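You operate a simulated robot arm through the tools that you are given. There is no shell and no other tool. Be economical: measure what you need, move in short steps, check, and stop when the job is done.

You are at the controls of a simulated robot arm. One attempt, no reset.

## Task
The pump on the purple bottle is loose. Crimp it again and stand it on the blue mat.
Fine: height knob and head to suit the bottle, one pull, the holder back at LOAD. Set down upright: what you pick out.

It is judged by the outcome, as a careful person would: the job done as asked, and still so three seconds after it is handed in. It fails if anything else is knocked over, pushed out of place, dropped, spilled or broken.

## Robot
A 6-joint arm with a two-finger parallel gripper, fixed in place. Base frame: the origin is at the foot of the arm, x ahead of it, y to its left, z up; the work surface is at about z = 75. Readings come in cm, degrees, newtons and seconds.
With the tool pointing down near the work surface it reaches from about 18 to 64 cm from the base axis. Its first joint turns from -66.0 to 66.0 degrees. Payload 2.7 kg.
The tool frame sits at the grasp point between the pads (the TCP): z along the fingers, y along the line on which they close. The tips reach 2.3 cm beyond it. Largest opening 9.4 cm; finger width 3.8, thickness 1; the body of the gripper, 5.4 by 9.6 cm, starts 3.9 cm behind the TCP.
Orientation is that of the tool frame in the base frame, as a unit quaternion [x, y, z, w]. With the fingers straight down and closing along the base's y, the tool's x points along the base's -x, its y along +y and its z along -z.

## Interface
- The arm moves only by the tool move_arm. Its argument "deltas" is a list that holds one entry, the list of rows, each a list of 7 numbers: the turn, a rotation vector about the tool's x, y, z in degrees, then the shift along the tool's x, y, z in cm, then the closure, from 0 (fully open) to 1 (shut). In form: [[[rx, ry, rz, tx, ty, tz, grip], ...]]. A call has 1 to 20 rows; each row shifts and turns the commanded pose from where the row before left it, along the tool's axes as they then stand. Rows are played at 5 a second. More than 5 cm and 8.6 degrees between two rows, or a gripper value outside its range, and nothing of the call is played. A pose out of reach is approached as far as the arm can. The call stops where the force on the tool passes 70 N (or 10 N more than at its start, if that is more) or the arm is blocked; 0.2 s more then pass. The fingers move at their own pace (about 4.5 cm/s each) and stop on an object; they squeeze with about 44 N. The grip force told is the motor's: it shows also when the fingers shut on nothing. Time passes only in rows, and 0.2 s behind the last, so rows that do not move let the fingers close. It gives the time, the measured TCP pose, the force on the tool (base axes), the opening and the grip force at its end, in the units of the frame above (readings bear some noise), with the torque about the TCP (base axes, N m) and any sound that the robot's microphone picked up.
- Cameras (640 x 400 px; columns grow to the right, rows downward): "scene" is fixed at [8.28, -43.04, 141.94]; the picture's right is [0.75, -0.67, 0.00], its down [-0.28, -0.31, -0.91] and it looks along [0.60, 0.68, -0.42] (base axes); focal length 346 px, centre (320, 200). "wrist" rides on the gripper at [8.7, 1.6, -7.4] in the tool frame; the picture's right is [-0.18, 0.98, 0.00], its down [-0.58, -0.11, -0.81] and it looks along [-0.79, -0.15, 0.59] (tool axes); focal length 243 px, centre (320, 200). There is no depth. A picture from a camera that has moved, and an enlarged one, comes with that camera's place and axes in the base frame and with its lens.
- camera(camera): a new picture of that camera. The clock stands still meanwhile.
- enlarge(camera, box): a new picture of the part [left, top, right, bottom] of that camera's present view, enlarged. The clock stands still meanwhile.
- finish_job(): hands the job in; it is judged then, once.

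Work in short steps. Places have to be worked out from the pictures, the camera data and where the tool is seen: move nearer, look again, correct. Check each grasp and each placing, and mend what went wrong. You have 120 turns and 68 pictures in all, those below and enlarged ones among them. Open the gripper and draw the arm clear of the work before you hand the job in, unless the task says otherwise; then end with one line.

The tools are called as name(argument=value, ...) on one line, values as JSON. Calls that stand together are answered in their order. move_arm: Moves the arm, as the interface text tells. Its arguments: {"type":"object","properties":{"deltas":{"type":"array","items":{"type":"array","items":{"type":"array","items":{"type":"number"}}}}},"required":["deltas"]} The other tools are called the same way: camera (camera) takes a picture; enlarge (camera, box) takes an enlarged picture of a part of a camera's view; finish_job () hands the job in.

At the start:

```text
clock: 0.0
eef_pos: [37.2, 4.69, 130.04]
ee_rot: [0.0, 1.0, 0.0, 0.0]
ft_force: [0.0, 0.4, 0.6]
wrist_torque: [-0.01, 0.0, 0.01]
width: 9.39
grip_force: 0.0
```

scene: 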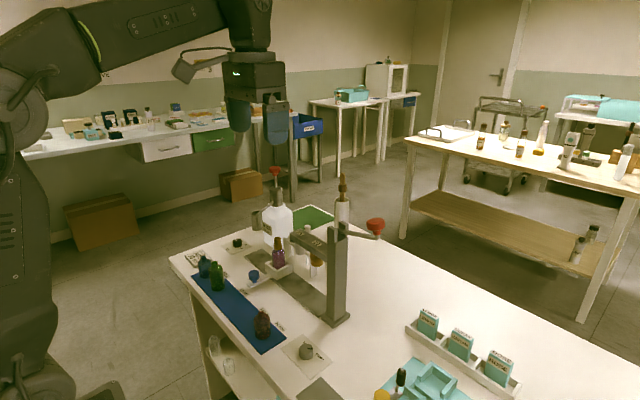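
wrist: 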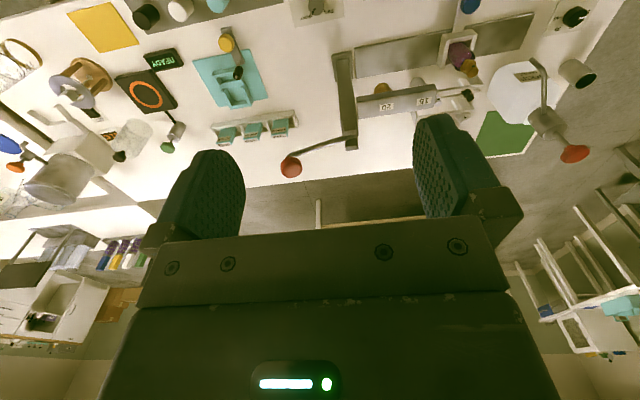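

I see a crimping station with a red-knobbed lever, a purple bottle on a sliding holder, and a blue mat. I'll enlarge the station in both views.

enlarge(camera="scene", box=[160, 160, 400, 380])

enlarge(camera="wrist", box=[270, 0, 640, 200])

enlarge(camera="scene", box=[230, 210, 350, 290])

```text
1.82 times, centred on (280, 270) of scene
camera zoom: at [8.28, -43.04, 141.94], right [0.75, -0.67, 0.0], down [-0.28, -0.31, -0.91], along [0.6, 0.68, -0.42], focal length 628 px, centre (393, 73)
```

zoom: 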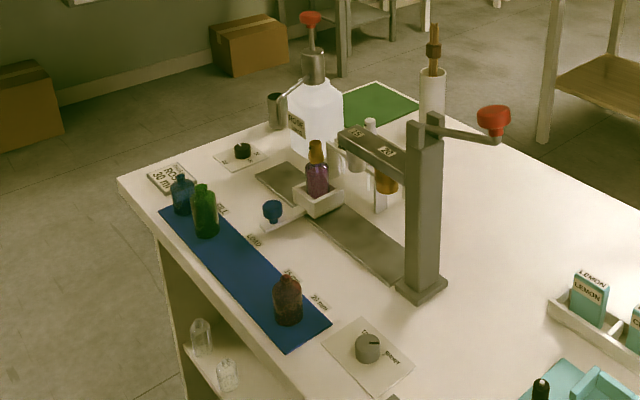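

```text
1.73 times, centred on (455, 100) of wrist
camera zoom: at [28.7, 6.32, 137.43], right [0.18, 0.98, 0.0], down [0.58, -0.11, 0.81], along [0.79, -0.15, -0.59], focal length 420 px, centre (86, 373)
```

zoom: 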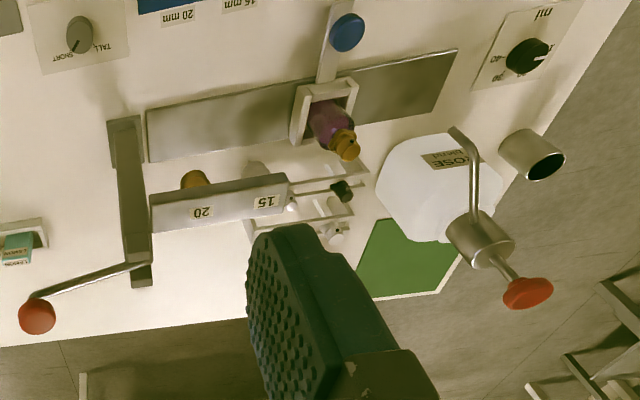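

```text
5.00 times, centred on (290, 250) of scene
camera zoom: at [8.28, -43.04, 141.94], right [0.75, -0.67, 0.0], down [-0.28, -0.31, -0.91], along [0.6, 0.68, -0.42], focal length 1728 px, centre (470, -50)
```

zoom: 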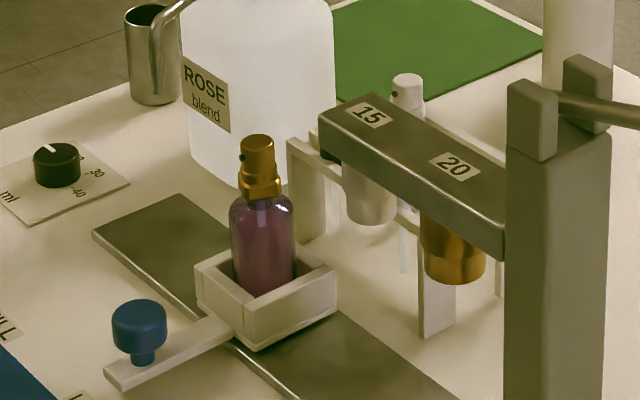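

The holder slides along y on a rail at about x=57, with labels LOAD, FILL, 15 and 20 mm. The TALL/SHORT knob is near (44, 3) and the lever knob near (58, -4, 108). I'll move in for a closer look.

move_arm(deltas=[[[0, 0, 0, 0, 4, 4.5, 0], [0, 0, 0, 0, 3, 4.5, 0], [0, 0, 0, 0, 3, 4.5, 0], [0, 0, 0, 0, 3, 4.5, 0], [0, 0, 0, 0, 0, 4.5, 0], [0, 0, 0, 0, 0, 4.5, 0], [0, 0, 0, 0, 0, 3, 0], [0, 0, 0, 0, 0, 0, 0]]])

camera(camera="wrist")

```text
refused: row 1 steps farther than a row can; nothing moved
```

```text
62 pictures are left
camera wrist: at [28.7, 6.32, 137.43], right [0.18, 0.98, 0.0], down [0.58, -0.11, 0.81], along [0.79, -0.15, -0.59], focal length 243 px, centre (320, 200)
```

wrist: 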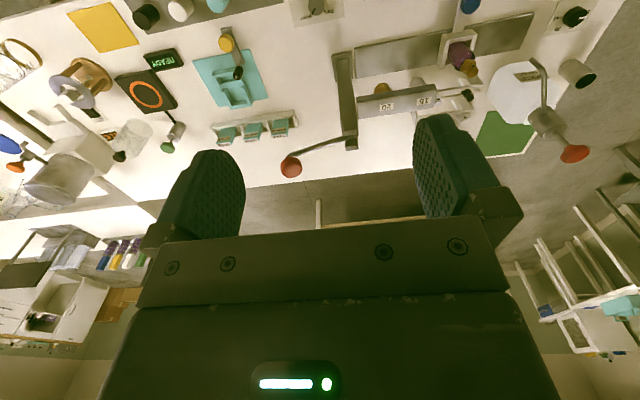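

The first row was over 5 cm, so I'm resending with shorter steps.

move_arm(deltas=[[[0, 0, 0, 0, 2.5, 4, 0], [0, 0, 0, 0, 2.5, 4, 0], [0, 0, 0, 0, 2.5, 4, 0], [0, 0, 0, 0, 2.5, 4, 0], [0, 0, 0, 0, 2.5, 4, 0], [0, 0, 0, 0, 2.5, 4, 0], [0, 0, 0, 0, 0, 4, 0], [0, 0, 0, 0, 0, 2, 0], [0, 0, 0, 0, 0, 0, 0]]])

camera(camera="wrist")

```text
clock: 2.0
eef_pos: [37.25, 19.38, 99.87]
ee_rot: [0.001, 1.0, 0.0, 0.0]
ft_force: [-0.6, -0.3, -0.6]
wrist_torque: [-0.05, 0.03, 0.01]
width: 9.41
grip_force: 0.1
```

```text
61 pictures are left
camera wrist: at [28.72, 21.12, 107.27], right [0.18, 0.98, 0.0], down [0.58, -0.11, 0.81], along [0.79, -0.15, -0.59], focal length 243 px, centre (320, 200)
```

wrist: 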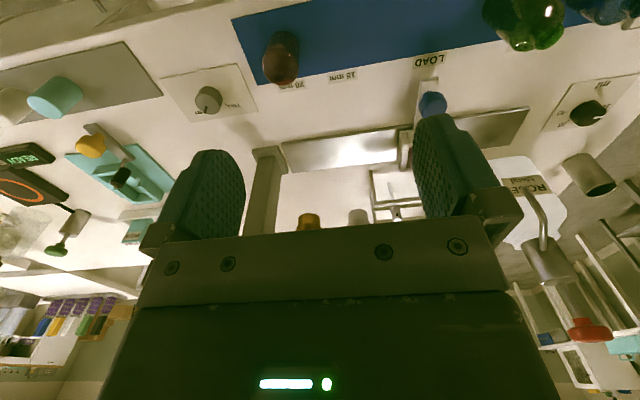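

enlarge(camera="wrist", box=[150, 0, 450, 190])

enlarge(camera="scene", box=[260, 225, 330, 275])

enlarge(camera="scene", box=[170, 230, 340, 380])

```text
2.11 times, centred on (300, 95) of wrist
camera zoom: at [28.72, 21.12, 107.27], right [0.18, 0.98, 0.0], down [0.58, -0.11, 0.81], along [0.79, -0.15, -0.59], focal length 511 px, centre (362, 421)
```

zoom: 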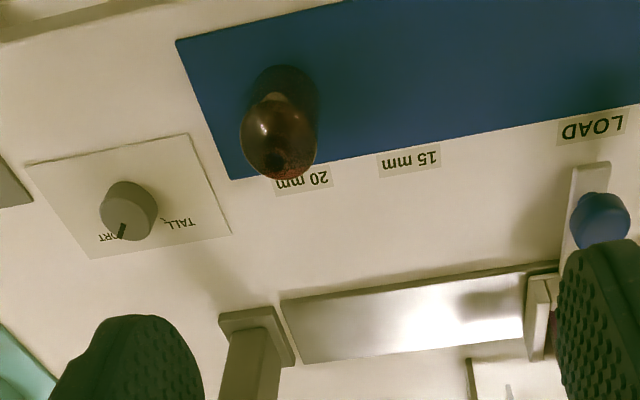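

```text
8.00 times, centred on (295, 250) of scene
camera zoom: at [8.28, -43.04, 141.94], right [0.75, -0.67, 0.0], down [-0.28, -0.31, -0.91], along [0.6, 0.68, -0.42], focal length 2765 px, centre (520, -200)
```

zoom: 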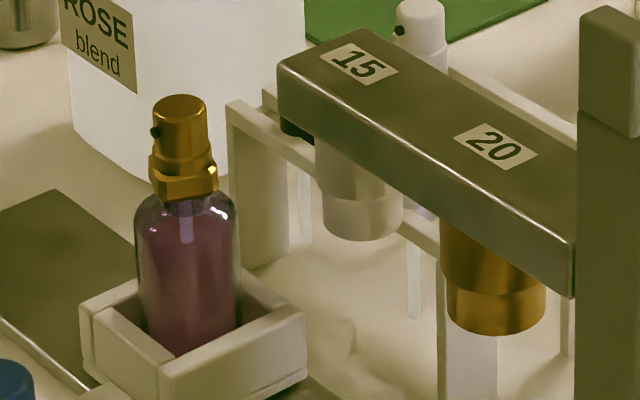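

```text
2.67 times, centred on (255, 305) of scene
camera zoom: at [8.28, -43.04, 141.94], right [0.75, -0.67, 0.0], down [-0.28, -0.31, -0.91], along [0.6, 0.68, -0.42], focal length 922 px, centre (493, -80)
```

zoom: 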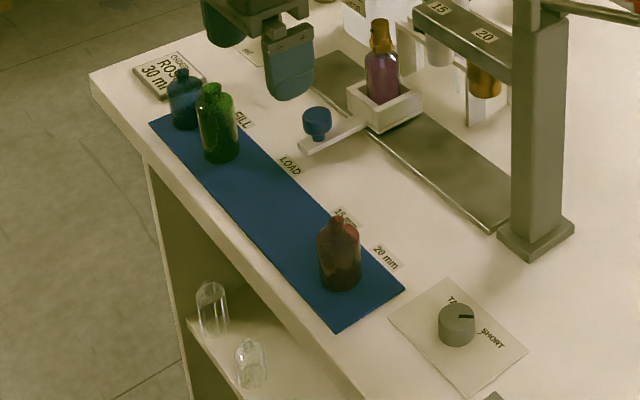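

The holder sits at LOAD, and the stops toward the column are 15 mm and then 20 mm. I'll look at the bottle's neck between the fingers.

move_arm(deltas=[[[0, 0, 0, 0, 4, -1, 0], [0, 0, 0, 0, 4, -1, 0], [0, 0, 0, 0, 4, -1, 0], [0, 0, 0, 0, 3, 0, 0], [0, 0, 0, 0, 0, 0, 0]]])

enlarge(camera="wrist", box=[180, 0, 480, 220])

```text
clock: 3.2
eef_pos: [37.08, 34.67, 102.74]
ee_rot: [0.001, 1.0, 0.0, 0.0]
ft_force: [-0.6, -0.5, 0.7]
wrist_torque: [0.0, -0.03, -0.02]
width: 9.39
grip_force: 0.1
```

```text
1.82 times, centred on (330, 110) of wrist
camera zoom: at [28.5, 36.29, 110.27], right [0.18, 0.98, 0.0], down [0.58, -0.11, 0.81], along [0.79, -0.15, -0.59], focal length 441 px, centre (302, 364)
```

zoom: 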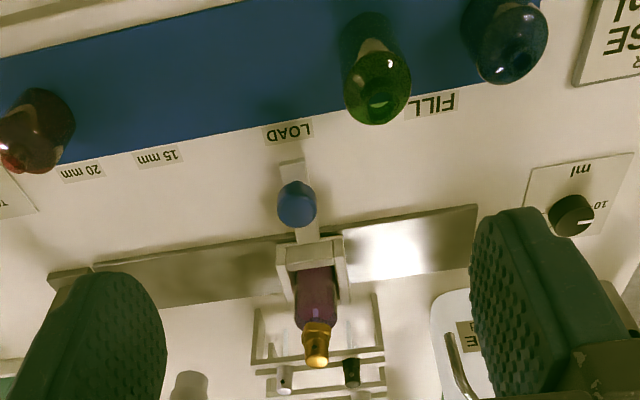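

Bottle top is near z=88 with the pump ferrule at 84–85.5, and the heads' undersides are near 88. I'll look closely at the neck, heads and height knob.

enlarge(camera="scene", box=[270, 232, 302, 252])

enlarge(camera="scene", box=[282, 334, 330, 364])

enlarge(camera="scene", box=[288, 225, 352, 275])

enlarge(camera="scene", box=[190, 250, 280, 345])

```text
16.00 times, centred on (286, 242) of scene
camera zoom: at [8.28, -43.04, 141.94], right [0.75, -0.67, 0.0], down [-0.28, -0.31, -0.91], along [0.6, 0.68, -0.42], focal length 5530 px, centre (864, -472)
```

zoom: 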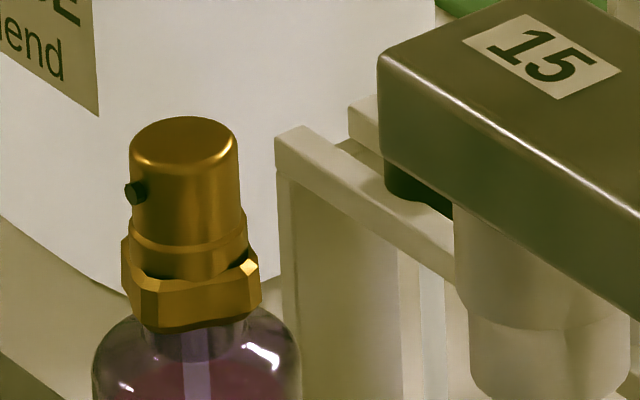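

```text
13.33 times, centred on (306, 349) of scene
camera zoom: at [8.28, -43.04, 141.94], right [0.75, -0.67, 0.0], down [-0.28, -0.31, -0.91], along [0.6, 0.68, -0.42], focal length 4608 px, centre (507, -1787)
```

zoom: 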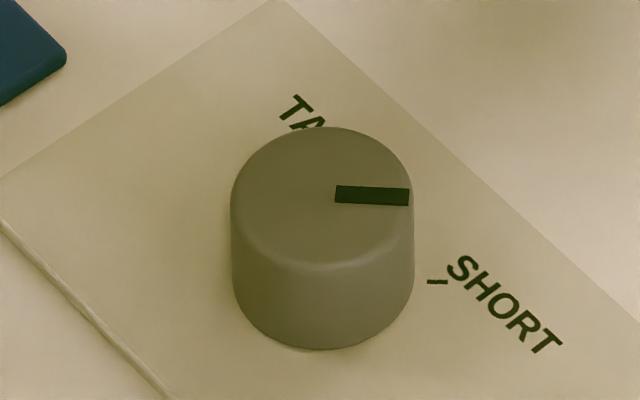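

```text
8.00 times, centred on (320, 250) of scene
camera zoom: at [8.28, -43.04, 141.94], right [0.75, -0.67, 0.0], down [-0.28, -0.31, -0.91], along [0.6, 0.68, -0.42], focal length 2765 px, centre (320, -200)
```

zoom: 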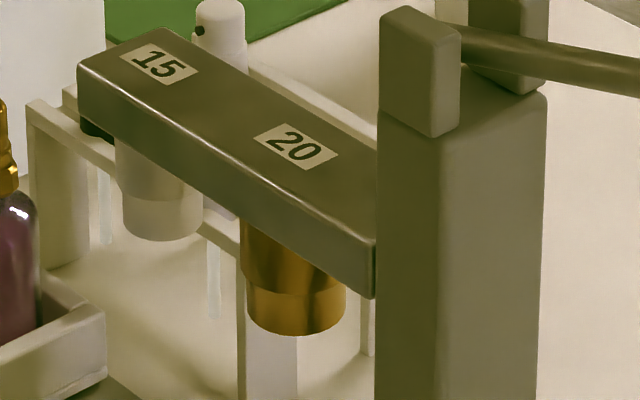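

```text
4.21 times, centred on (235, 298) of scene
camera zoom: at [8.28, -43.04, 141.94], right [0.75, -0.67, 0.0], down [-0.28, -0.31, -0.91], along [0.6, 0.68, -0.42], focal length 1455 px, centre (678, -210)
```

zoom: 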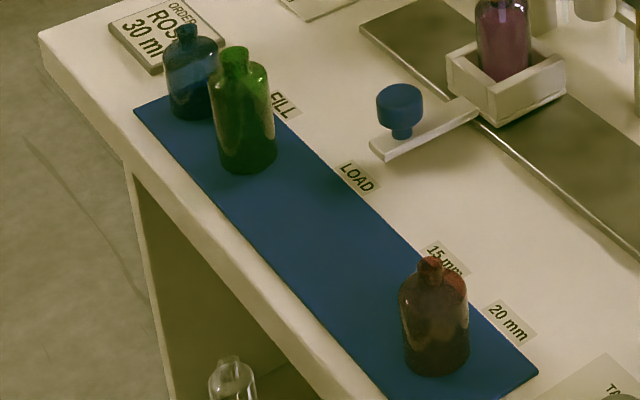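

The pointer is at SHORT, the purple bottle has a roughly 2 cm neck and a tallish body, and the heads barely clear it. I'll take one frame with bottle and heads together to compare heights, and one of the knob.

move_arm(deltas=[[[0, 0, 0, 0, -4, -0.5, 0], [0, 0, 0, 0, -4, -0.5, 0], [0, 0, 0, 0, 0, 0, 0]]])

enlarge(camera="wrist", box=[225, 70, 435, 220])

enlarge(camera="wrist", box=[60, 0, 220, 100])

```text
clock: 4.0
eef_pos: [37.12, 26.75, 103.94]
ee_rot: [-0.001, 1.0, 0.0, 0.0]
ft_force: [0.0, 0.0, -0.9]
wrist_torque: [0.0, -0.03, 0.0]
width: 9.42
grip_force: 0.0
```

```text
2.67 times, centred on (330, 145) of wrist
camera zoom: at [28.47, 28.41, 111.24], right [0.18, 0.98, 0.0], down [0.58, -0.11, 0.81], along [0.79, -0.15, -0.59], focal length 647 px, centre (293, 347)
```

zoom: 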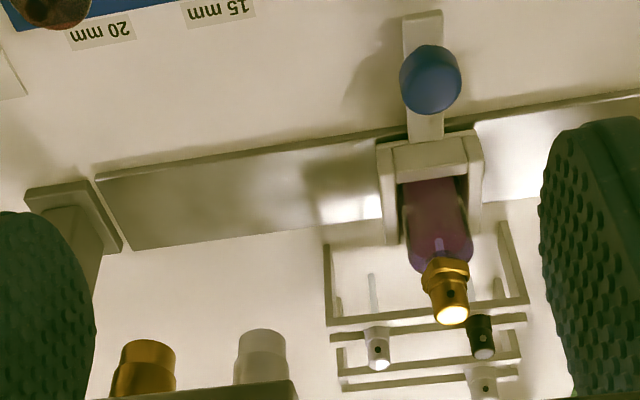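

```text
4.00 times, centred on (140, 50) of wrist
camera zoom: at [28.47, 28.41, 111.24], right [0.18, 0.98, 0.0], down [0.58, -0.11, 0.81], along [0.79, -0.15, -0.59], focal length 970 px, centre (1040, 800)
```

zoom: 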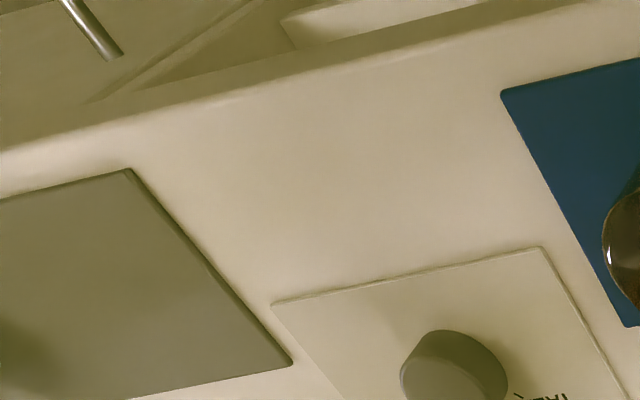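

The parked head bottoms sit at about 88.4 and the pump top at about 88.2. I'll tilt the wrist for a near-level side view to judge the bottle class and clearance.

move_arm(deltas=[[[0, -8.4, 0, 0, 0, 0, 0], [0, -8.4, 0, 0, 0, 0, 0], [0, -8.3, 0, 0, 0, 0, 0], [0, -8.3, 0, 0, 0, 0, 0], [0, -8.3, 0, 0, 0, 0, 0], [0, -8.3, 0, 0, 0, 0, 0], [0, 0, 0, 2.46, 0, 3.81, 0], [0, 0, 0, 2.46, 0, 3.81, 0], [0, 0, 0, 2.46, 0, 3.81, 0], [0, 0, 0, 0, 0, 0, 0]]])

camera(camera="wrist")

```text
clock: 6.2
eef_pos: [41.04, 26.75, 90.96]
ee_rot: [0.0, 0.906, 0.0, 0.423]
ft_force: [1.2, -0.3, -0.5]
wrist_torque: [0.03, 0.0, 0.0]
width: 9.38
grip_force: 0.0
```

```text
50 pictures are left
camera wrist: at [29.96, 28.3, 89.11], right [0.12, 0.98, 0.14], down [-0.24, -0.11, 0.96], along [0.96, -0.15, 0.23], focal length 243 px, centre (320, 200)
```

wrist: 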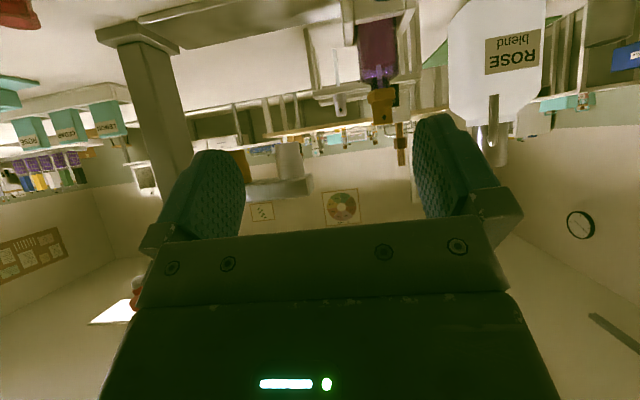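

enlarge(camera="wrist", box=[200, 0, 440, 200])

```text
2.00 times, centred on (320, 100) of wrist
camera zoom: at [29.96, 28.3, 89.11], right [0.12, 0.98, 0.14], down [-0.24, -0.11, 0.96], along [0.96, -0.15, 0.23], focal length 485 px, centre (320, 400)
```

zoom: 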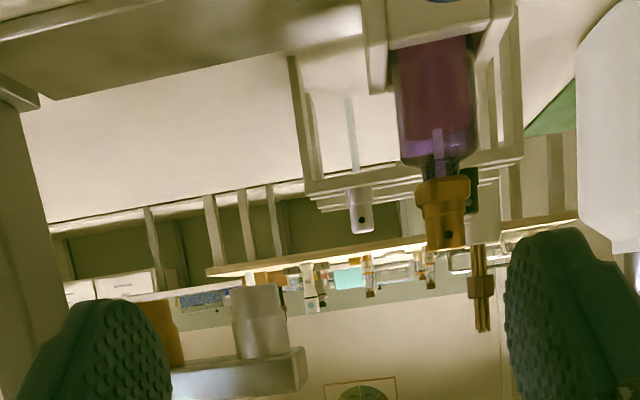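

The pump top is at about 88.1, so in SHORT it barely clears the heads. The ferrule height puts the rim about 9.4 cm above the holder floor, which matches the taller green bottle, and the neck is 20 mm. So it wants TALL and 20. I'm going over the height knob, pre-turned 45° for its 90° counter-clockwise turn.

move_arm(deltas=[[[0, 0, 0, -2.55, 0, -2.14, 0], [0, 0, 0, -2.55, 0, -2.14, 0], [0, 0, 0, -2.55, 0, -2.14, 0], [0, 8.4, 0, 0, -4, 0, 0], [0, 8.4, 0, 0, -4, 0, 0], [0, 8.3, 0, 0, -4, 0, 0], [0, 8.3, 0, 0, -4, 0, 0], [0, 8.3, 0, 0, -4, 0, 0], [0, 8.3, 0, 0, -4, 0, 0], [0, 0, 0, -2.96, -0.05, 2, 0], [0, 0, 7.5, 0, 0, 2, 0], [0, 0, 7.5, 0, 0, 2, 0], [0, 0, 7.5, 0, 0, 2, 0], [0, 0, 7.5, 0, 0, 2, 0], [0, 0, 7.5, 0, 0, 2, 0], [0, 0, 7.5, 0, 0, 2, 0], [0, 0, 0, 0, 0, 0, 0]]])

enlarge(camera="scene", box=[240, 270, 400, 380])

```text
clock: 9.8
eef_pos: [44.42, 2.59, 87.0]
ee_rot: [0.384, 0.923, 0.0, 0.0]
ft_force: [0.5, 0.0, 0.1]
wrist_torque: [0.01, -0.02, -0.01]
width: 9.39
grip_force: 0.1
```

```text
3.64 times, centred on (320, 325) of scene
camera zoom: at [8.28, -43.04, 141.94], right [0.75, -0.67, 0.0], down [-0.28, -0.31, -0.91], along [0.6, 0.68, -0.42], focal length 1257 px, centre (320, -254)
```

zoom: 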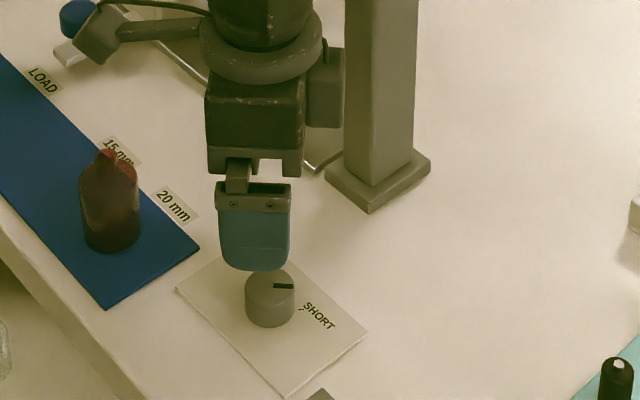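

The pointer is at SHORT, with its tick at azimuth −45°, and TALL is at about +45°. I estimate the knob at (44.9, 2.7) and I'm descending around it without closing yet.

move_arm(deltas=[[[0, 0, 0, -0.28, 0.28, 3, 0], [0, 0, 0, 0, 0, 3, 0], [0, 0, 0, 0, 0, 2.5, 0], [0, 0, 0, 0, 0, 0, 0]]])

enlarge(camera="scene", box=[270, 320, 350, 370])

```text
clock: 10.8
eef_pos: [44.54, 2.49, 78.49]
ee_rot: [0.382, 0.924, -0.001, 0.0]
ft_force: [0.0, -0.5, 0.2]
wrist_torque: [0.01, 0.02, 0.0]
width: 9.4
grip_force: 0.0
```

```text
8.00 times, centred on (310, 345) of scene
camera zoom: at [8.28, -43.04, 141.94], right [0.75, -0.67, 0.0], down [-0.28, -0.31, -0.91], along [0.6, 0.68, -0.42], focal length 2765 px, centre (400, -960)
```

zoom: 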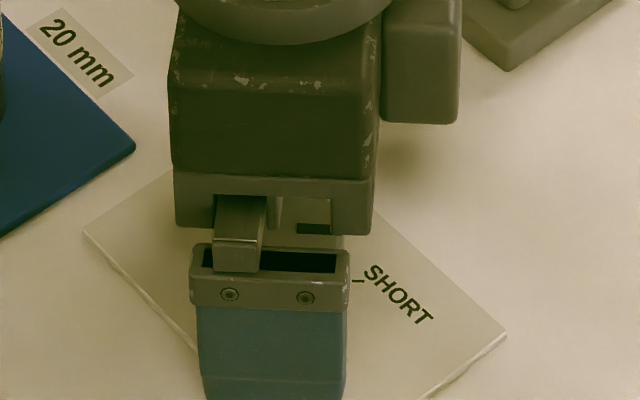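

The knob is nearly centred between the fingers, so I'm closing on it.

move_arm(deltas=[[[0, 0, 0, -0.15, 0, 0, 0.5], [0, 0, 0, 0, 0, 0, 1], [0, 0, 0, 0, 0, 0, 1], [0, 0, 0, 0, 0, 0, 1], [0, 0, 0, 0, 0, 0, 1], [0, 0, 0, 0, 0, 0, 1]]])

```text
clock: 12.2
eef_pos: [44.54, 2.28, 78.57]
ee_rot: [0.382, 0.924, -0.001, -0.001]
ft_force: [-6.4, -10.8, 3.6]
wrist_torque: [0.02, 0.14, 0.04]
width: 3.17
grip_force: 44.8
```

Gripped at 3.17 cm with a slight sideways load. I'll ease it off and turn 90° counter-clockwise.

move_arm(deltas=[[[0, 0, 0, 0, -0.2, 0, 1], [0, 0, -8.2, 0, 0, 0, 1], [0, 0, -8.2, 0, 0, 0, 1], [0, 0, -8.2, 0, 0, 0, 1], [0, 0, -8.2, 0, 0, 0, 1], [0, 0, -8.2, 0, 0, 0, 1], [0, 0, -8.2, 0, 0, 0, 1]]])

```text
clock: 13.8
eef_pos: [44.71, 2.63, 78.5]
ee_rot: [-0.039, 0.999, 0.0, 0.001]
ft_force: [12.4, 17.8, -19.8]
wrist_torque: [0.11, -0.73, -0.04]
width: 3.17
grip_force: 45.0
```

Turned about halfway, with moderate side loads. I'll relieve them and continue.

move_arm(deltas=[[[0, 0, 0, -0.2, 0.2, 0, 1], [0, 0, -8.2, 0, 0, 0, 1], [0, 0, -8.2, 0, 0, 0, 1], [0, 0, -8.2, 0, 0, 0, 1], [0, 0, -8.2, 0, 0, 0, 1], [0, 0, -8.2, 0, 0, 0, 1], [0, 0, 0, 0, 0, 0, 1]]])

enlarge(camera="scene", box=[230, 220, 390, 380])

```text
clock: 15.4
eef_pos: [44.72, 2.68, 78.55]
ee_rot: [-0.386, 0.923, 0.0, -0.002]
ft_force: [-14.1, 22.2, 9.3]
wrist_torque: [-0.46, 1.02, -0.3]
width: 3.15
grip_force: 44.4
```

```text
2.50 times, centred on (310, 300) of scene
camera zoom: at [8.24, -43.0, 141.96], right [0.75, -0.67, 0.0], down [-0.28, -0.31, -0.91], along [0.6, 0.68, -0.42], focal length 864 px, centre (345, -50)
```

zoom: 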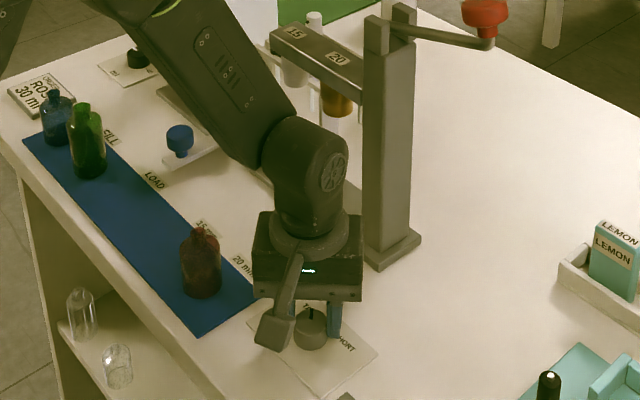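

The pointer has turned and now faces away from the camera, toward TALL. Releasing and rising to check it.

move_arm(deltas=[[[0, 0, 0, 0, 0, 0, 0.6], [0, 0, 0, 0, 0, 0, 0.2], [0, 0, 0, 0, 0, 0, 0], [0, 0, 0, 0, 0, 0, 0], [0, 0, 0, 0, 0, -4, 0], [0, 0, 0, 0, 0, -4.5, 0], [0, 0, 8.2, 0, 0, -4.5, 0], [0, 0, 8.2, 0, 0, -4.5, 0], [0, 0, 8.2, 0, 0, 0, 0], [0, 0, 8.2, 0, 0, 0, 0], [0, 0, 8.2, 0, 0, 0, 0], [0, 0, 4, 0, 0, 0, 0], [0, 0, 0, 0, 0, 0, 0]]])

enlarge(camera="scene", box=[282, 334, 330, 364])

enlarge(camera="scene", box=[260, 220, 400, 310])

```text
clock: 18.2
eef_pos: [44.7, 2.6, 96.09]
ee_rot: [-0.002, 1.0, 0.0, -0.001]
ft_force: [0.1, 0.2, 0.4]
wrist_torque: [-0.02, 0.02, 0.04]
width: 9.42
grip_force: 0.1
```

```text
13.33 times, centred on (306, 349) of scene
camera zoom: at [8.28, -43.04, 141.94], right [0.75, -0.67, 0.0], down [-0.28, -0.31, -0.91], along [0.6, 0.68, -0.42], focal length 4608 px, centre (507, -1787)
```

zoom: 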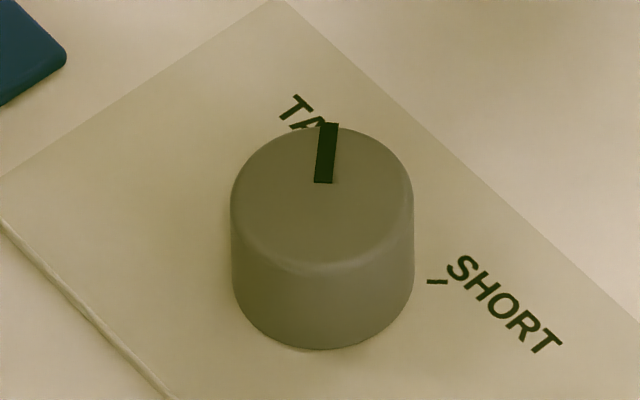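

```text
4.44 times, centred on (330, 265) of scene
camera zoom: at [8.28, -43.04, 141.94], right [0.75, -0.67, 0.0], down [-0.28, -0.31, -0.91], along [0.6, 0.68, -0.42], focal length 1536 px, centre (276, -89)
```

zoom: 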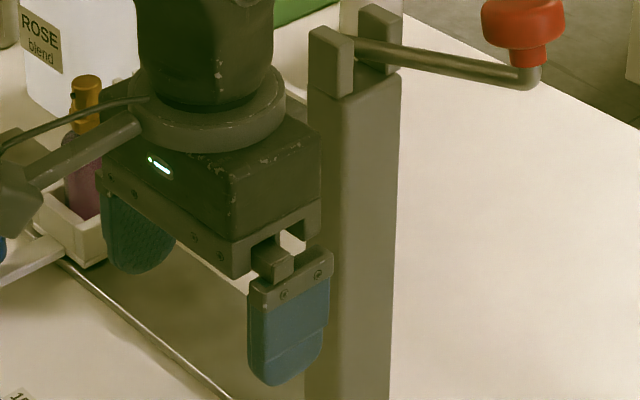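

Knob set to TALL. Stops from the labels are LOAD y≈32.1, 15 mm y≈21.1 and 20 mm y≈14.2. Next I go above the holder's blue handle knob at about (48.5, 32.1, top 80), turned 60° so the camera clears the brown bottle.

move_arm(deltas=[[[0, 0, 0, 0, 4.2, 0, 0], [0, 0, 0, 0, 4.2, 0, 0], [0, 0, 0, 0, 4.2, 0, 0], [0, 0, 0, 0, 4.2, 0, 0], [0, 0, 0, 0, 4.2, 0, 0], [0, 0, 0, 0, 4.2, 0, 0], [0, 0, 0, 0, 4.2, 0, 0], [0, 0, 7.5, 0, 0, 0, 0.3], [0, 0, 7.5, 0, 0, 0, 0.3], [0, 0, 7.5, 0, 0, 0, 0.3], [0, 0, 7.5, 0, 0, 0, 0.3], [0, 0, 7.5, 0, 0, 0, 0.3], [0, 0, 7.5, 0, 0, 0, 0.3], [0, 0, 7.5, 0, 0, 0, 0.3], [0, 0, 7.5, 0, 0, 0, 0.3], [0, 0, 0, 0, 0, 0, 0.3]]])

enlarge(camera="scene", box=[180, 170, 340, 290])

```text
clock: 21.6
eef_pos: [44.6, 31.98, 96.1]
ee_rot: [0.499, 0.867, 0.0, 0.0]
ft_force: [0.1, 0.4, 0.3]
wrist_torque: [-0.01, -0.02, 0.0]
width: 6.57
grip_force: 0.0
```

```text
3.33 times, centred on (260, 230) of scene
camera zoom: at [8.28, -43.04, 141.94], right [0.75, -0.67, 0.0], down [-0.28, -0.31, -0.91], along [0.6, 0.68, -0.42], focal length 1152 px, centre (520, 100)
```

zoom: 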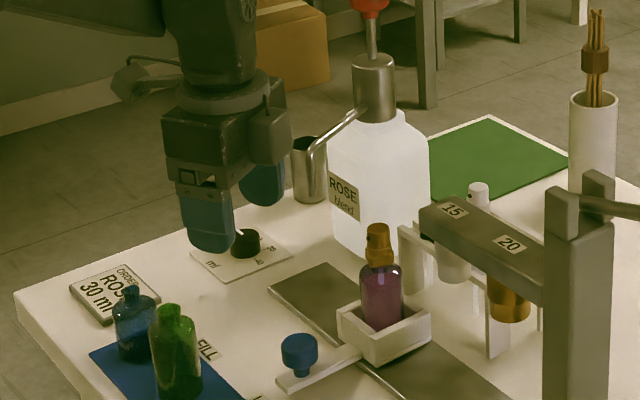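

The heads didn't rise, so the knob sets the stroke depth. Their rest height just clears this bottle, which confirms it is the tall kind. I'm moving above the handle knob and aligning with the wrist camera.

move_arm(deltas=[[[0, 0, 0, -0.93, 1.72, 3, 0.3], [0, 0, 0, -0.93, 1.71, 3, 0.3], [0, 0, 0, 0, 0, 0, 0.3]]])

camera(camera="wrist")

```text
clock: 22.4
eef_pos: [48.51, 32.07, 89.83]
ee_rot: [0.498, 0.867, 0.0, 0.001]
ft_force: [0.2, -1.1, -0.4]
wrist_torque: [-0.02, 0.01, 0.01]
width: 6.57
grip_force: 0.2
```

```text
42 pictures are left
camera wrist: at [45.7, 40.39, 97.37], right [0.94, 0.34, 0.0], down [0.2, -0.56, 0.81], along [0.27, -0.76, -0.59], focal length 243 px, centre (320, 200)
```

wrist: 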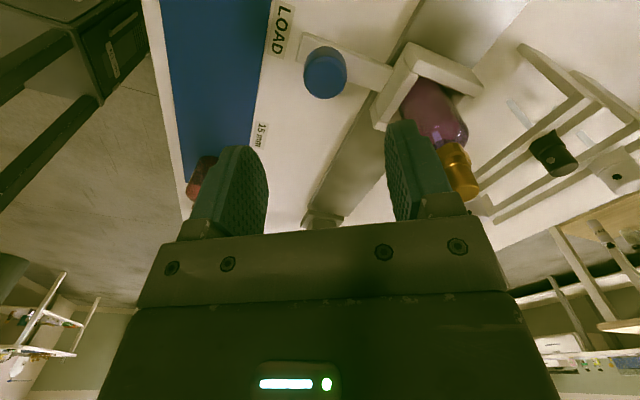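

Aligned to within about 0.3 cm. Descending and gripping the handle knob.

move_arm(deltas=[[[0, 0, 0, 0, 0.25, 3.5, 0.3], [0, 0, 0, 0, 0, 3.5, 0.3], [0, 0, 0, 0, 0, 3.1, 0.3], [0, 0, 0, 0, 0, 0, 0.6], [0, 0, 0, 0, 0, 0, 1], [0, 0, 0, 0, 0, 0, 1], [0, 0, 0, 0, 0, 0, 1]]])

enlarge(camera="scene", box=[200, 190, 340, 290])

```text
clock: 24.0
eef_pos: [48.69, 32.26, 79.86]
ee_rot: [0.499, 0.867, 0.001, 0.0]
ft_force: [9.4, 1.5, -4.7]
wrist_torque: [0.17, -0.1, 0.08]
width: 3.09
grip_force: 45.2
```

```text
4.00 times, centred on (270, 240) of scene
camera zoom: at [8.31, -43.04, 141.94], right [0.75, -0.67, 0.0], down [-0.28, -0.31, -0.91], along [0.6, 0.68, -0.42], focal length 1382 px, centre (520, 40)
```

zoom: 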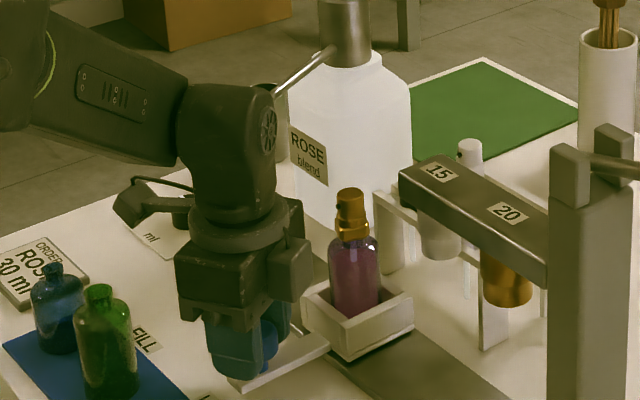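

Knob gripped at 3.09 cm. Sliding gently toward the column, the first 9 cm.

move_arm(deltas=[[[0, 0, 0, -0.433, -0.25, 0, 1], [0, 0, 0, -0.606, -0.35, 0, 1], [0, 0, 0, -0.866, -0.5, 0, 1], [0, 0, 0, -0.866, -0.5, 0, 1], [0, 0, 0, -0.866, -0.5, 0, 1], [0, 0, 0, -0.866, -0.5, 0, 1], [0, 0, 0, -0.866, -0.5, 0, 1], [0, 0, 0, -0.866, -0.5, 0, 1], [0, 0, 0, -0.866, -0.5, 0, 1], [0, 0, 0, -0.866, -0.5, 0, 1]]])

enlarge(camera="scene", box=[200, 190, 360, 310])

```text
clock: 26.2
eef_pos: [48.78, 22.99, 79.76]
ee_rot: [0.497, 0.867, -0.002, -0.001]
ft_force: [2.8, 1.0, -5.4]
wrist_torque: [-0.23, -0.09, -0.05]
width: 3.11
grip_force: 45.2
```

```text
3.33 times, centred on (280, 250) of scene
camera zoom: at [8.3, -43.04, 141.94], right [0.75, -0.67, 0.0], down [-0.28, -0.31, -0.91], along [0.6, 0.68, -0.42], focal length 1152 px, centre (453, 33)
```

zoom: 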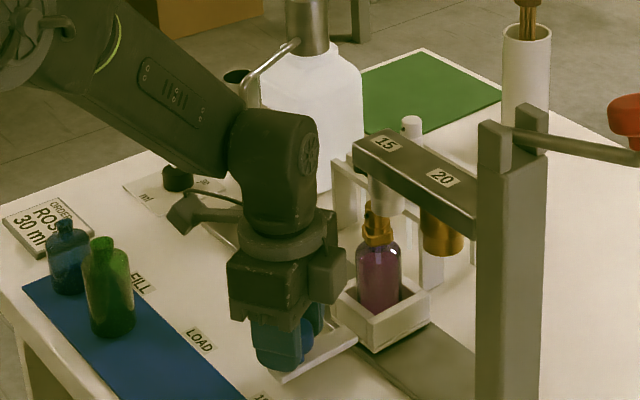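

Force is low and the pump top is starting to pass under the 15 head. I continue slowly and check for contact.

move_arm(deltas=[[[0, 0, 0, -0.433, -0.25, 0, 1], [0, 0, 0, -0.433, -0.25, 0, 1], [0, 0, 0, -0.433, -0.25, 0, 1], [0, 0, 0, -0.433, -0.25, 0, 1]]])

enlarge(camera="scene", box=[270, 215, 350, 285])

```text
clock: 27.2
eef_pos: [48.77, 21.19, 79.8]
ee_rot: [0.499, 0.867, 0.0, 0.0]
ft_force: [0.0, 3.3, -9.4]
wrist_torque: [0.02, -0.09, -0.23]
width: 3.12
grip_force: 45.3
```

```text
5.71 times, centred on (310, 250) of scene
camera zoom: at [8.3, -43.03, 141.95], right [0.75, -0.67, 0.0], down [-0.28, -0.31, -0.91], along [0.6, 0.68, -0.42], focal length 1975 px, centre (377, -86)
```

zoom: 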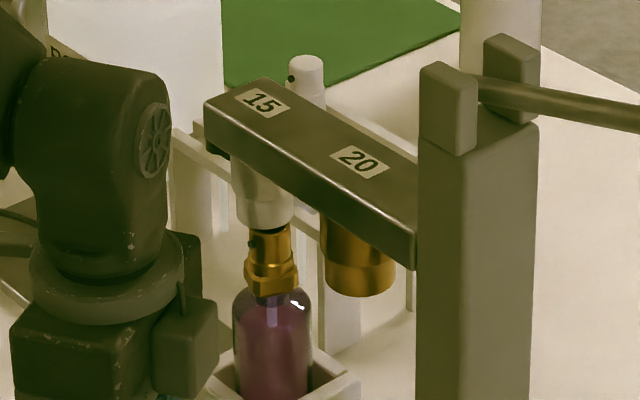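

It clears the 15 head and sits centred at y≈21.2. On to the 20 mm stop at y≈14.3.

move_arm(deltas=[[[0, 0, 0, -0.606, -0.35, 0, 1], [0, 0, 0, -0.606, -0.35, 0, 1], [0, 0, 0, -0.606, -0.35, 0, 1], [0, 0, 0, -0.606, -0.35, 0, 1], [0, 0, 0, -0.606, -0.35, 0, 1], [0, 0, 0, -0.606, -0.35, 0, 1], [0, 0, 0, -0.606, -0.35, 0, 1], [0, 0, 0, -0.606, -0.35, 0, 1], [0, 0, 0, -0.606, -0.35, 0, 1], [0, 0, 0, -0.346, -0.2, 0, 1], [0, 0, 0, 0, 0, 0, 1]]])

enlarge(camera="scene", box=[240, 215, 360, 320])

```text
clock: 29.6
eef_pos: [48.95, 14.34, 79.81]
ee_rot: [0.498, 0.867, 0.0, -0.003]
ft_force: [-12.6, 3.3, -15.4]
wrist_torque: [-0.29, -0.04, -0.17]
width: 3.09
grip_force: 45.0
```

```text
3.81 times, centred on (300, 268) of scene
camera zoom: at [8.28, -43.03, 141.95], right [0.75, -0.67, 0.0], down [-0.28, -0.31, -0.91], along [0.6, 0.68, -0.42], focal length 1317 px, centre (396, -57)
```

zoom: 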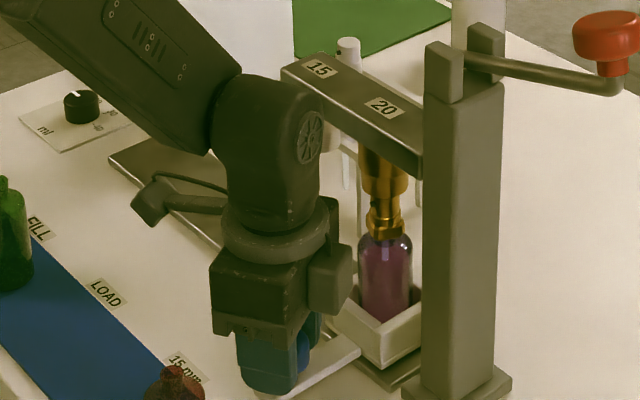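

The bottle sits under the 20 head. Releasing the knob, lifting clear and checking the alignment.

move_arm(deltas=[[[0, 0, 0, 0, 0, 0, 0.6], [0, 0, 0, 0, 0, 0, 0.3], [0, 0, 0, 0, 0, 0, 0.3], [0, 0, 0, 0, 0, 0, 0.3], [0, 0, 0, 0, 0, -3, 0.3], [0, 0, 0, 0, 0, -4, 0.3], [0, 0, 0, 2, -3.46, -2, 0.3], [0, 0, 0, 2, -3.46, -2, 0.3], [0, 0, 0, 0, 0, -4.5, 0.3], [0, 0, 0, 0, 0, -4.5, 0.3], [0, 0, 0, 0, 0, -4.5, 0.3], [0, 0, 0, 0, 0, 0, 0.3]]])

enlarge(camera="scene", box=[270, 230, 350, 300])

enlarge(camera="scene", box=[300, 200, 400, 270])

```text
clock: 32.2
eef_pos: [40.81, 14.08, 104.78]
ee_rot: [0.498, 0.867, 0.0, 0.0]
ft_force: [-0.4, -0.6, 0.0]
wrist_torque: [0.0, 0.0, 0.01]
width: 6.57
grip_force: 0.1
```

```text
5.71 times, centred on (310, 265) of scene
camera zoom: at [8.28, -43.04, 141.94], right [0.75, -0.67, 0.0], down [-0.28, -0.31, -0.91], along [0.6, 0.68, -0.42], focal length 1975 px, centre (377, -171)
```

zoom: 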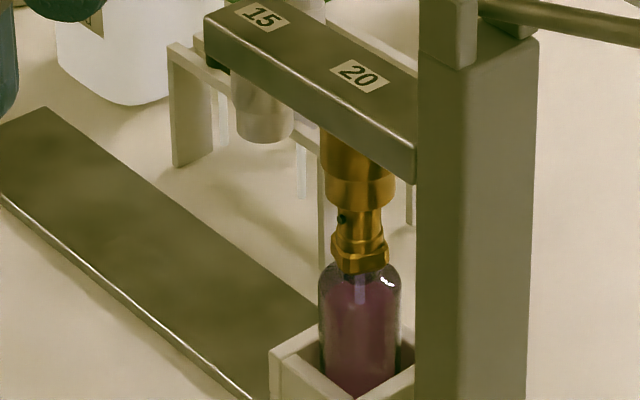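

```text
5.71 times, centred on (350, 235) of scene
camera zoom: at [8.28, -43.04, 141.94], right [0.75, -0.67, 0.0], down [-0.28, -0.31, -0.91], along [0.6, 0.68, -0.42], focal length 1975 px, centre (149, 0)
```

zoom: 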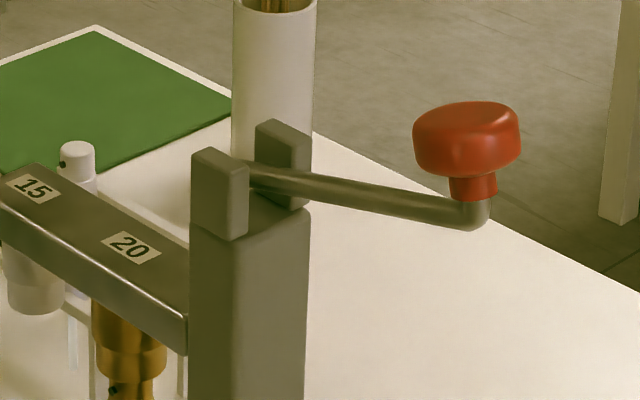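

The bottle is aligned under the 20 head. The lever pivots about x at roughly (y 6, z 102.5), with its knob at (57.6, -4.1, 108). I'll turn the gripper so it closes along x with the camera on the −y side, then approach above the knob.

move_arm(deltas=[[[0, 0, 0, -3.12, -1.8, -2.6, 0], [0, 0, 0, -3.12, -1.8, -2.6, 0], [0, 0, 0, -3.12, -1.8, -2.6, 0], [0, 0, 0, -3.12, -1.8, -2.6, 0], [0, 0, 0, -3.12, -1.8, -2.6, 0], [0, 0, -8.4, 0, 0, 0, 0], [0, 0, -8.4, 0, 0, 0, 0], [0, 0, -8.4, 0, 0, 0, 0], [0, 0, -8.4, 0, 0, 0, 0], [0, 0, -8.4, 0, 0, 0, 0], [0, 0, -8.4, 0, 0, 0, 0], [0, 0, -8.4, 0, 0, 0, 0], [0, 0, -8.4, 0, 0, 0, 0], [0, 0, -8.4, 0, 0, 0, 0], [0, 0, -8.4, 0, 0, 0, 0], [0, 0, -8.4, 0, 0, 0, 0], [0, 0, -8.4, 0, 0, 0, 0], [0, 0, -8.4, 0, 0, 0, 0], [0, 0, -8.4, 0, 0, 0, 0], [0, 0, -8.4, 0, 0, 0, 0]]])

move_arm(deltas=[[[0, 0, -8, 0, 0, 0, 0], [0, 0, -8, 0, 0, 0, 0], [0, 0, -8, 0, 0, 0, 0], [0, 0, 0, 0, -4, 0, 0], [0, 0, 0, 0, -4, 0, 0], [0, 0, 0, 0, -4, 0, 0], [0, 0, 0, 0, -4.5, 0, 0], [0, 0, 0, 0, 0, 0, 0]]])

camera(camera="wrist")

```text
clock: 36.4
eef_pos: [40.91, -3.58, 117.28]
ee_rot: [-0.548, 0.837, 0.001, 0.0]
ft_force: [0.8, 0.6, 0.2]
wrist_torque: [-0.02, 0.02, 0.0]
width: 9.41
grip_force: 0.2
```

```text
clock: 38.2
eef_pos: [57.21, -3.63, 117.11]
ee_rot: [0.709, -0.705, -0.001, 0.0]
ft_force: [1.1, -0.2, 0.1]
wrist_torque: [-0.01, 0.0, -0.03]
width: 9.4
grip_force: 0.1
out of reach, approached as far as the arm can: row 7
```

```text
35 pictures are left
camera wrist: at [55.69, -12.31, 124.48], right [-0.98, 0.18, 0.0], down [0.11, 0.58, 0.81], along [0.14, 0.79, -0.59], focal length 243 px, centre (320, 200)
```

wrist: 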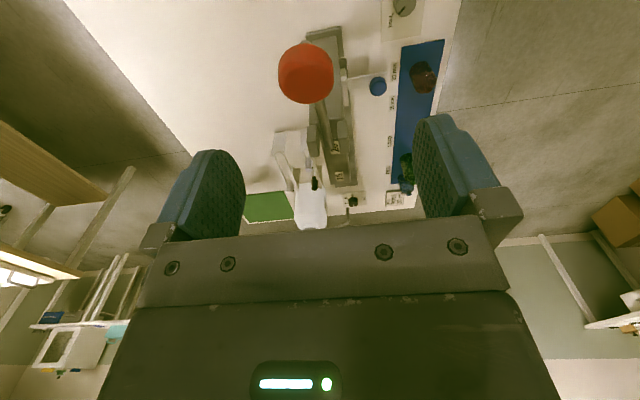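

The knob is at about (58.0, −4.7), top near 109. Descending around it while correcting.

move_arm(deltas=[[[0, 0, 0, 0.9, 0, 3, 0], [0, 0, 0, 0, -0.4, 3, 0], [0, 0, 0, 0, -0.4, 3, 0], [0, 0, 0, 0, 0, 0, 0]]])

enlarge(camera="scene", box=[310, 180, 430, 270])

```text
clock: 39.2
eef_pos: [58.12, -4.81, 108.04]
ee_rot: [0.708, -0.706, 0.0, 0.0]
ft_force: [0.5, 0.3, 0.5]
wrist_torque: [-0.03, 0.0, 0.01]
width: 9.39
grip_force: 0.0
```

```text
4.44 times, centred on (370, 225) of scene
camera zoom: at [8.28, -43.04, 141.94], right [0.75, -0.67, 0.0], down [-0.28, -0.31, -0.91], along [0.6, 0.68, -0.42], focal length 1536 px, centre (98, 89)
```

zoom: 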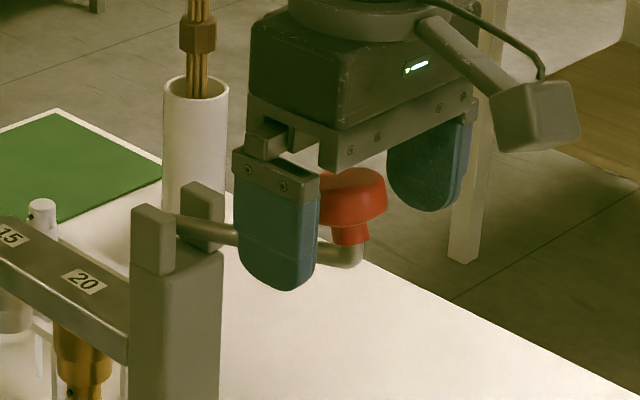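

Well centred around the knob, so I'm closing on it.

move_arm(deltas=[[[0, 0, 0, 0, 0, 0, 0.5], [0, 0, 0, 0, 0, 0, 1], [0, 0, 0, 0, 0, 0, 1], [0, 0, 0, 0, 0, 0, 1], [0, 0, 0, 0, 0, 0, 1]]])

```text
clock: 40.4
eef_pos: [57.96, -4.73, 107.99]
ee_rot: [0.708, -0.706, 0.0, 0.001]
ft_force: [-11.1, 0.7, 0.5]
wrist_torque: [-0.01, 0.13, 0.04]
width: 3.71
grip_force: 45.0
```

Gripped at 3.71 cm. I start the pull along the arc, 20° first, watching the force.

move_arm(deltas=[[[0, -4, 0, 0.384, 0, 0.747, 1], [0, -4, 0, 0.384, 0, 0.747, 1], [0, -4, 0, 0.384, 0, 0.747, 1], [0, -4, 0, 0.384, 0, 0.747, 1]]])

```text
clock: 41.4
eef_pos: [58.04, -5.9, 104.76]
ee_rot: [0.702, -0.698, -0.099, -0.097]
ft_force: [-13.8, -8.0, -3.9]
wrist_torque: [-1.32, 0.08, 0.06]
width: 3.72
grip_force: 45.2
```

Loads are mild and the lever is following. Continuing.

move_arm(deltas=[[[0, -4, 0, 0.384, 0, 0.747, 1], [0, -4, 0, 0.384, 0, 0.747, 1], [0, -4, 0, 0.384, 0, 0.747, 1], [0, -4, 0, 0.384, 0, 0.747, 1]]])

enlarge(camera="scene", box=[280, 190, 440, 310])

```text
clock: 42.4
eef_pos: [58.15, -5.94, 102.2]
ee_rot: [0.683, -0.676, -0.193, -0.197]
ft_force: [-16.8, 2.1, 35.3]
wrist_torque: [-0.5, -0.12, 0.05]
width: 3.7
grip_force: 45.1
```

```text
3.33 times, centred on (360, 250) of scene
camera zoom: at [8.17, -43.03, 141.96], right [0.75, -0.67, 0.0], down [-0.28, -0.31, -0.91], along [0.6, 0.68, -0.42], focal length 1152 px, centre (187, 33)
```

zoom: 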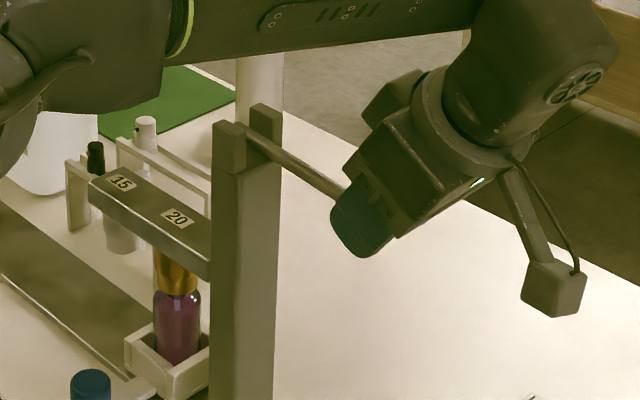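

The beam has come down with the head over the pump, and resistance is now 35 N. I continue the pull in small steps to its end.

move_arm(deltas=[[[0, -3, 0, 0.288, 0, 0.56, 1], [0, -3, 0, 0.288, 0, 0.56, 1], [0, -3, 0, 0.288, 0, 0.56, 1]]])

```text
clock: 43.2
eef_pos: [58.04, -6.02, 100.5]
ee_rot: [0.666, -0.658, -0.243, -0.253]
ft_force: [-19.1, 2.0, 50.3]
wrist_torque: [-0.61, -0.39, -0.02]
width: 3.65
grip_force: 44.5
```

move_arm(deltas=[[[0, -3, 0, 0.288, 0, 0.56, 1], [0, -3, 0, 0.288, 0, 0.56, 1]]])

enlarge(camera="scene", box=[280, 210, 400, 300])

```text
clock: 43.8
eef_pos: [57.95, -6.72, 98.73]
ee_rot: [-0.647, 0.652, 0.275, 0.284]
ft_force: [-4.0, -52.6, 25.2]
wrist_torque: [2.93, -0.25, -0.04]
width: 0.0
grip_force: 42.9
```

```text
4.44 times, centred on (340, 255) of scene
camera zoom: at [8.21, -43.2, 141.9], right [0.75, -0.67, 0.0], down [-0.28, -0.31, -0.91], along [0.6, 0.68, -0.42], focal length 1536 px, centre (231, -44)
```

zoom: 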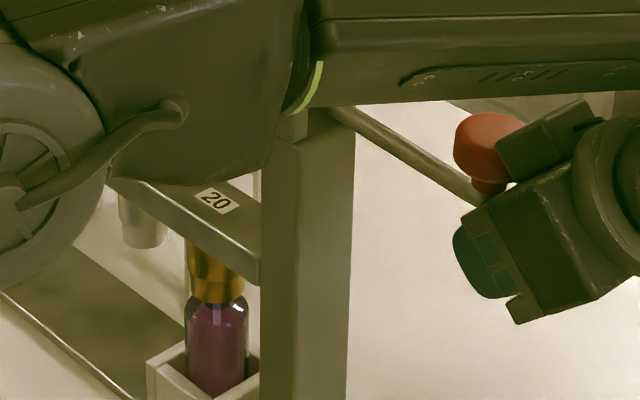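

The knob slipped out near the end of the stroke, and the closed fingers are now below it. The head is well down over the ferrule. I'll back straight off in −y without lifting the lever, then see where it rests.

move_arm(deltas=[[[0, 0, 0, 1.36, 0, -1.46, 1], [0, 0, 0, 1.36, 0, -1.46, 1], [0, 0, 0, 1.36, 0, -1.46, 1]]])

enlarge(camera="scene", box=[280, 200, 440, 320])

```text
clock: 44.6
eef_pos: [57.99, -11.41, 98.1]
ee_rot: [0.65, -0.647, -0.283, -0.281]
ft_force: [0.2, 0.0, 1.2]
wrist_torque: [0.01, -0.04, 0.01]
width: 0.0
grip_force: 42.3
```

```text
3.33 times, centred on (360, 260) of scene
camera zoom: at [8.28, -43.04, 141.94], right [0.75, -0.67, 0.0], down [-0.28, -0.31, -0.91], along [0.6, 0.68, -0.42], focal length 1152 px, centre (187, 0)
```

zoom: 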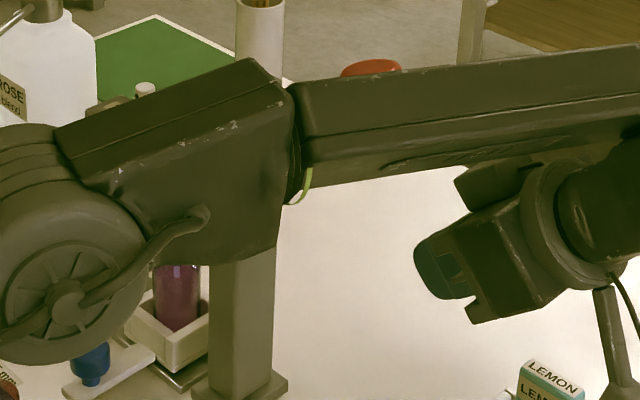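

The lever sprang back to rest. I'll draw the arm clear to see the state of the pump.

move_arm(deltas=[[[0, 0, 0, 0, 4.5, 0, 0.5], [0, 0, 0, 0, 4.5, 0, 0], [0, 0, 0, 0, 4.5, 0, 0], [0, 7.8, 0, 0, 4, 0, 0], [0, 7.8, 0, 0, 0, -3, 0], [0, 7.8, 0, 0, 0, -3, 0], [0, 7.8, 0, 0, 0, -3, 0], [0, 7.8, 0, 0, 0, -3, 0], [0, 8, 0, 0, 0, -3, 0], [0, 0, 0, 4, 0, 0, 0], [0, 0, 0, 4, 0, 0, 0], [0, 0, 0, 0, 0, 0, 0]]])

enlarge(camera="scene", box=[280, 210, 400, 300])

```text
clock: 47.2
eef_pos: [40.64, -25.48, 111.87]
ee_rot: [0.709, -0.705, 0.001, 0.0]
ft_force: [0.7, -0.3, 0.3]
wrist_torque: [-0.01, -0.01, 0.0]
width: 9.4
grip_force: 0.1
```

```text
4.44 times, centred on (340, 255) of scene
camera zoom: at [8.28, -43.05, 141.94], right [0.75, -0.67, 0.0], down [-0.28, -0.31, -0.91], along [0.6, 0.68, -0.42], focal length 1536 px, centre (231, -44)
```

zoom: 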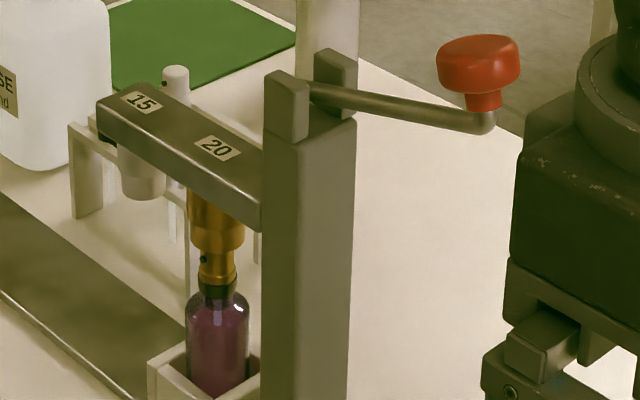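

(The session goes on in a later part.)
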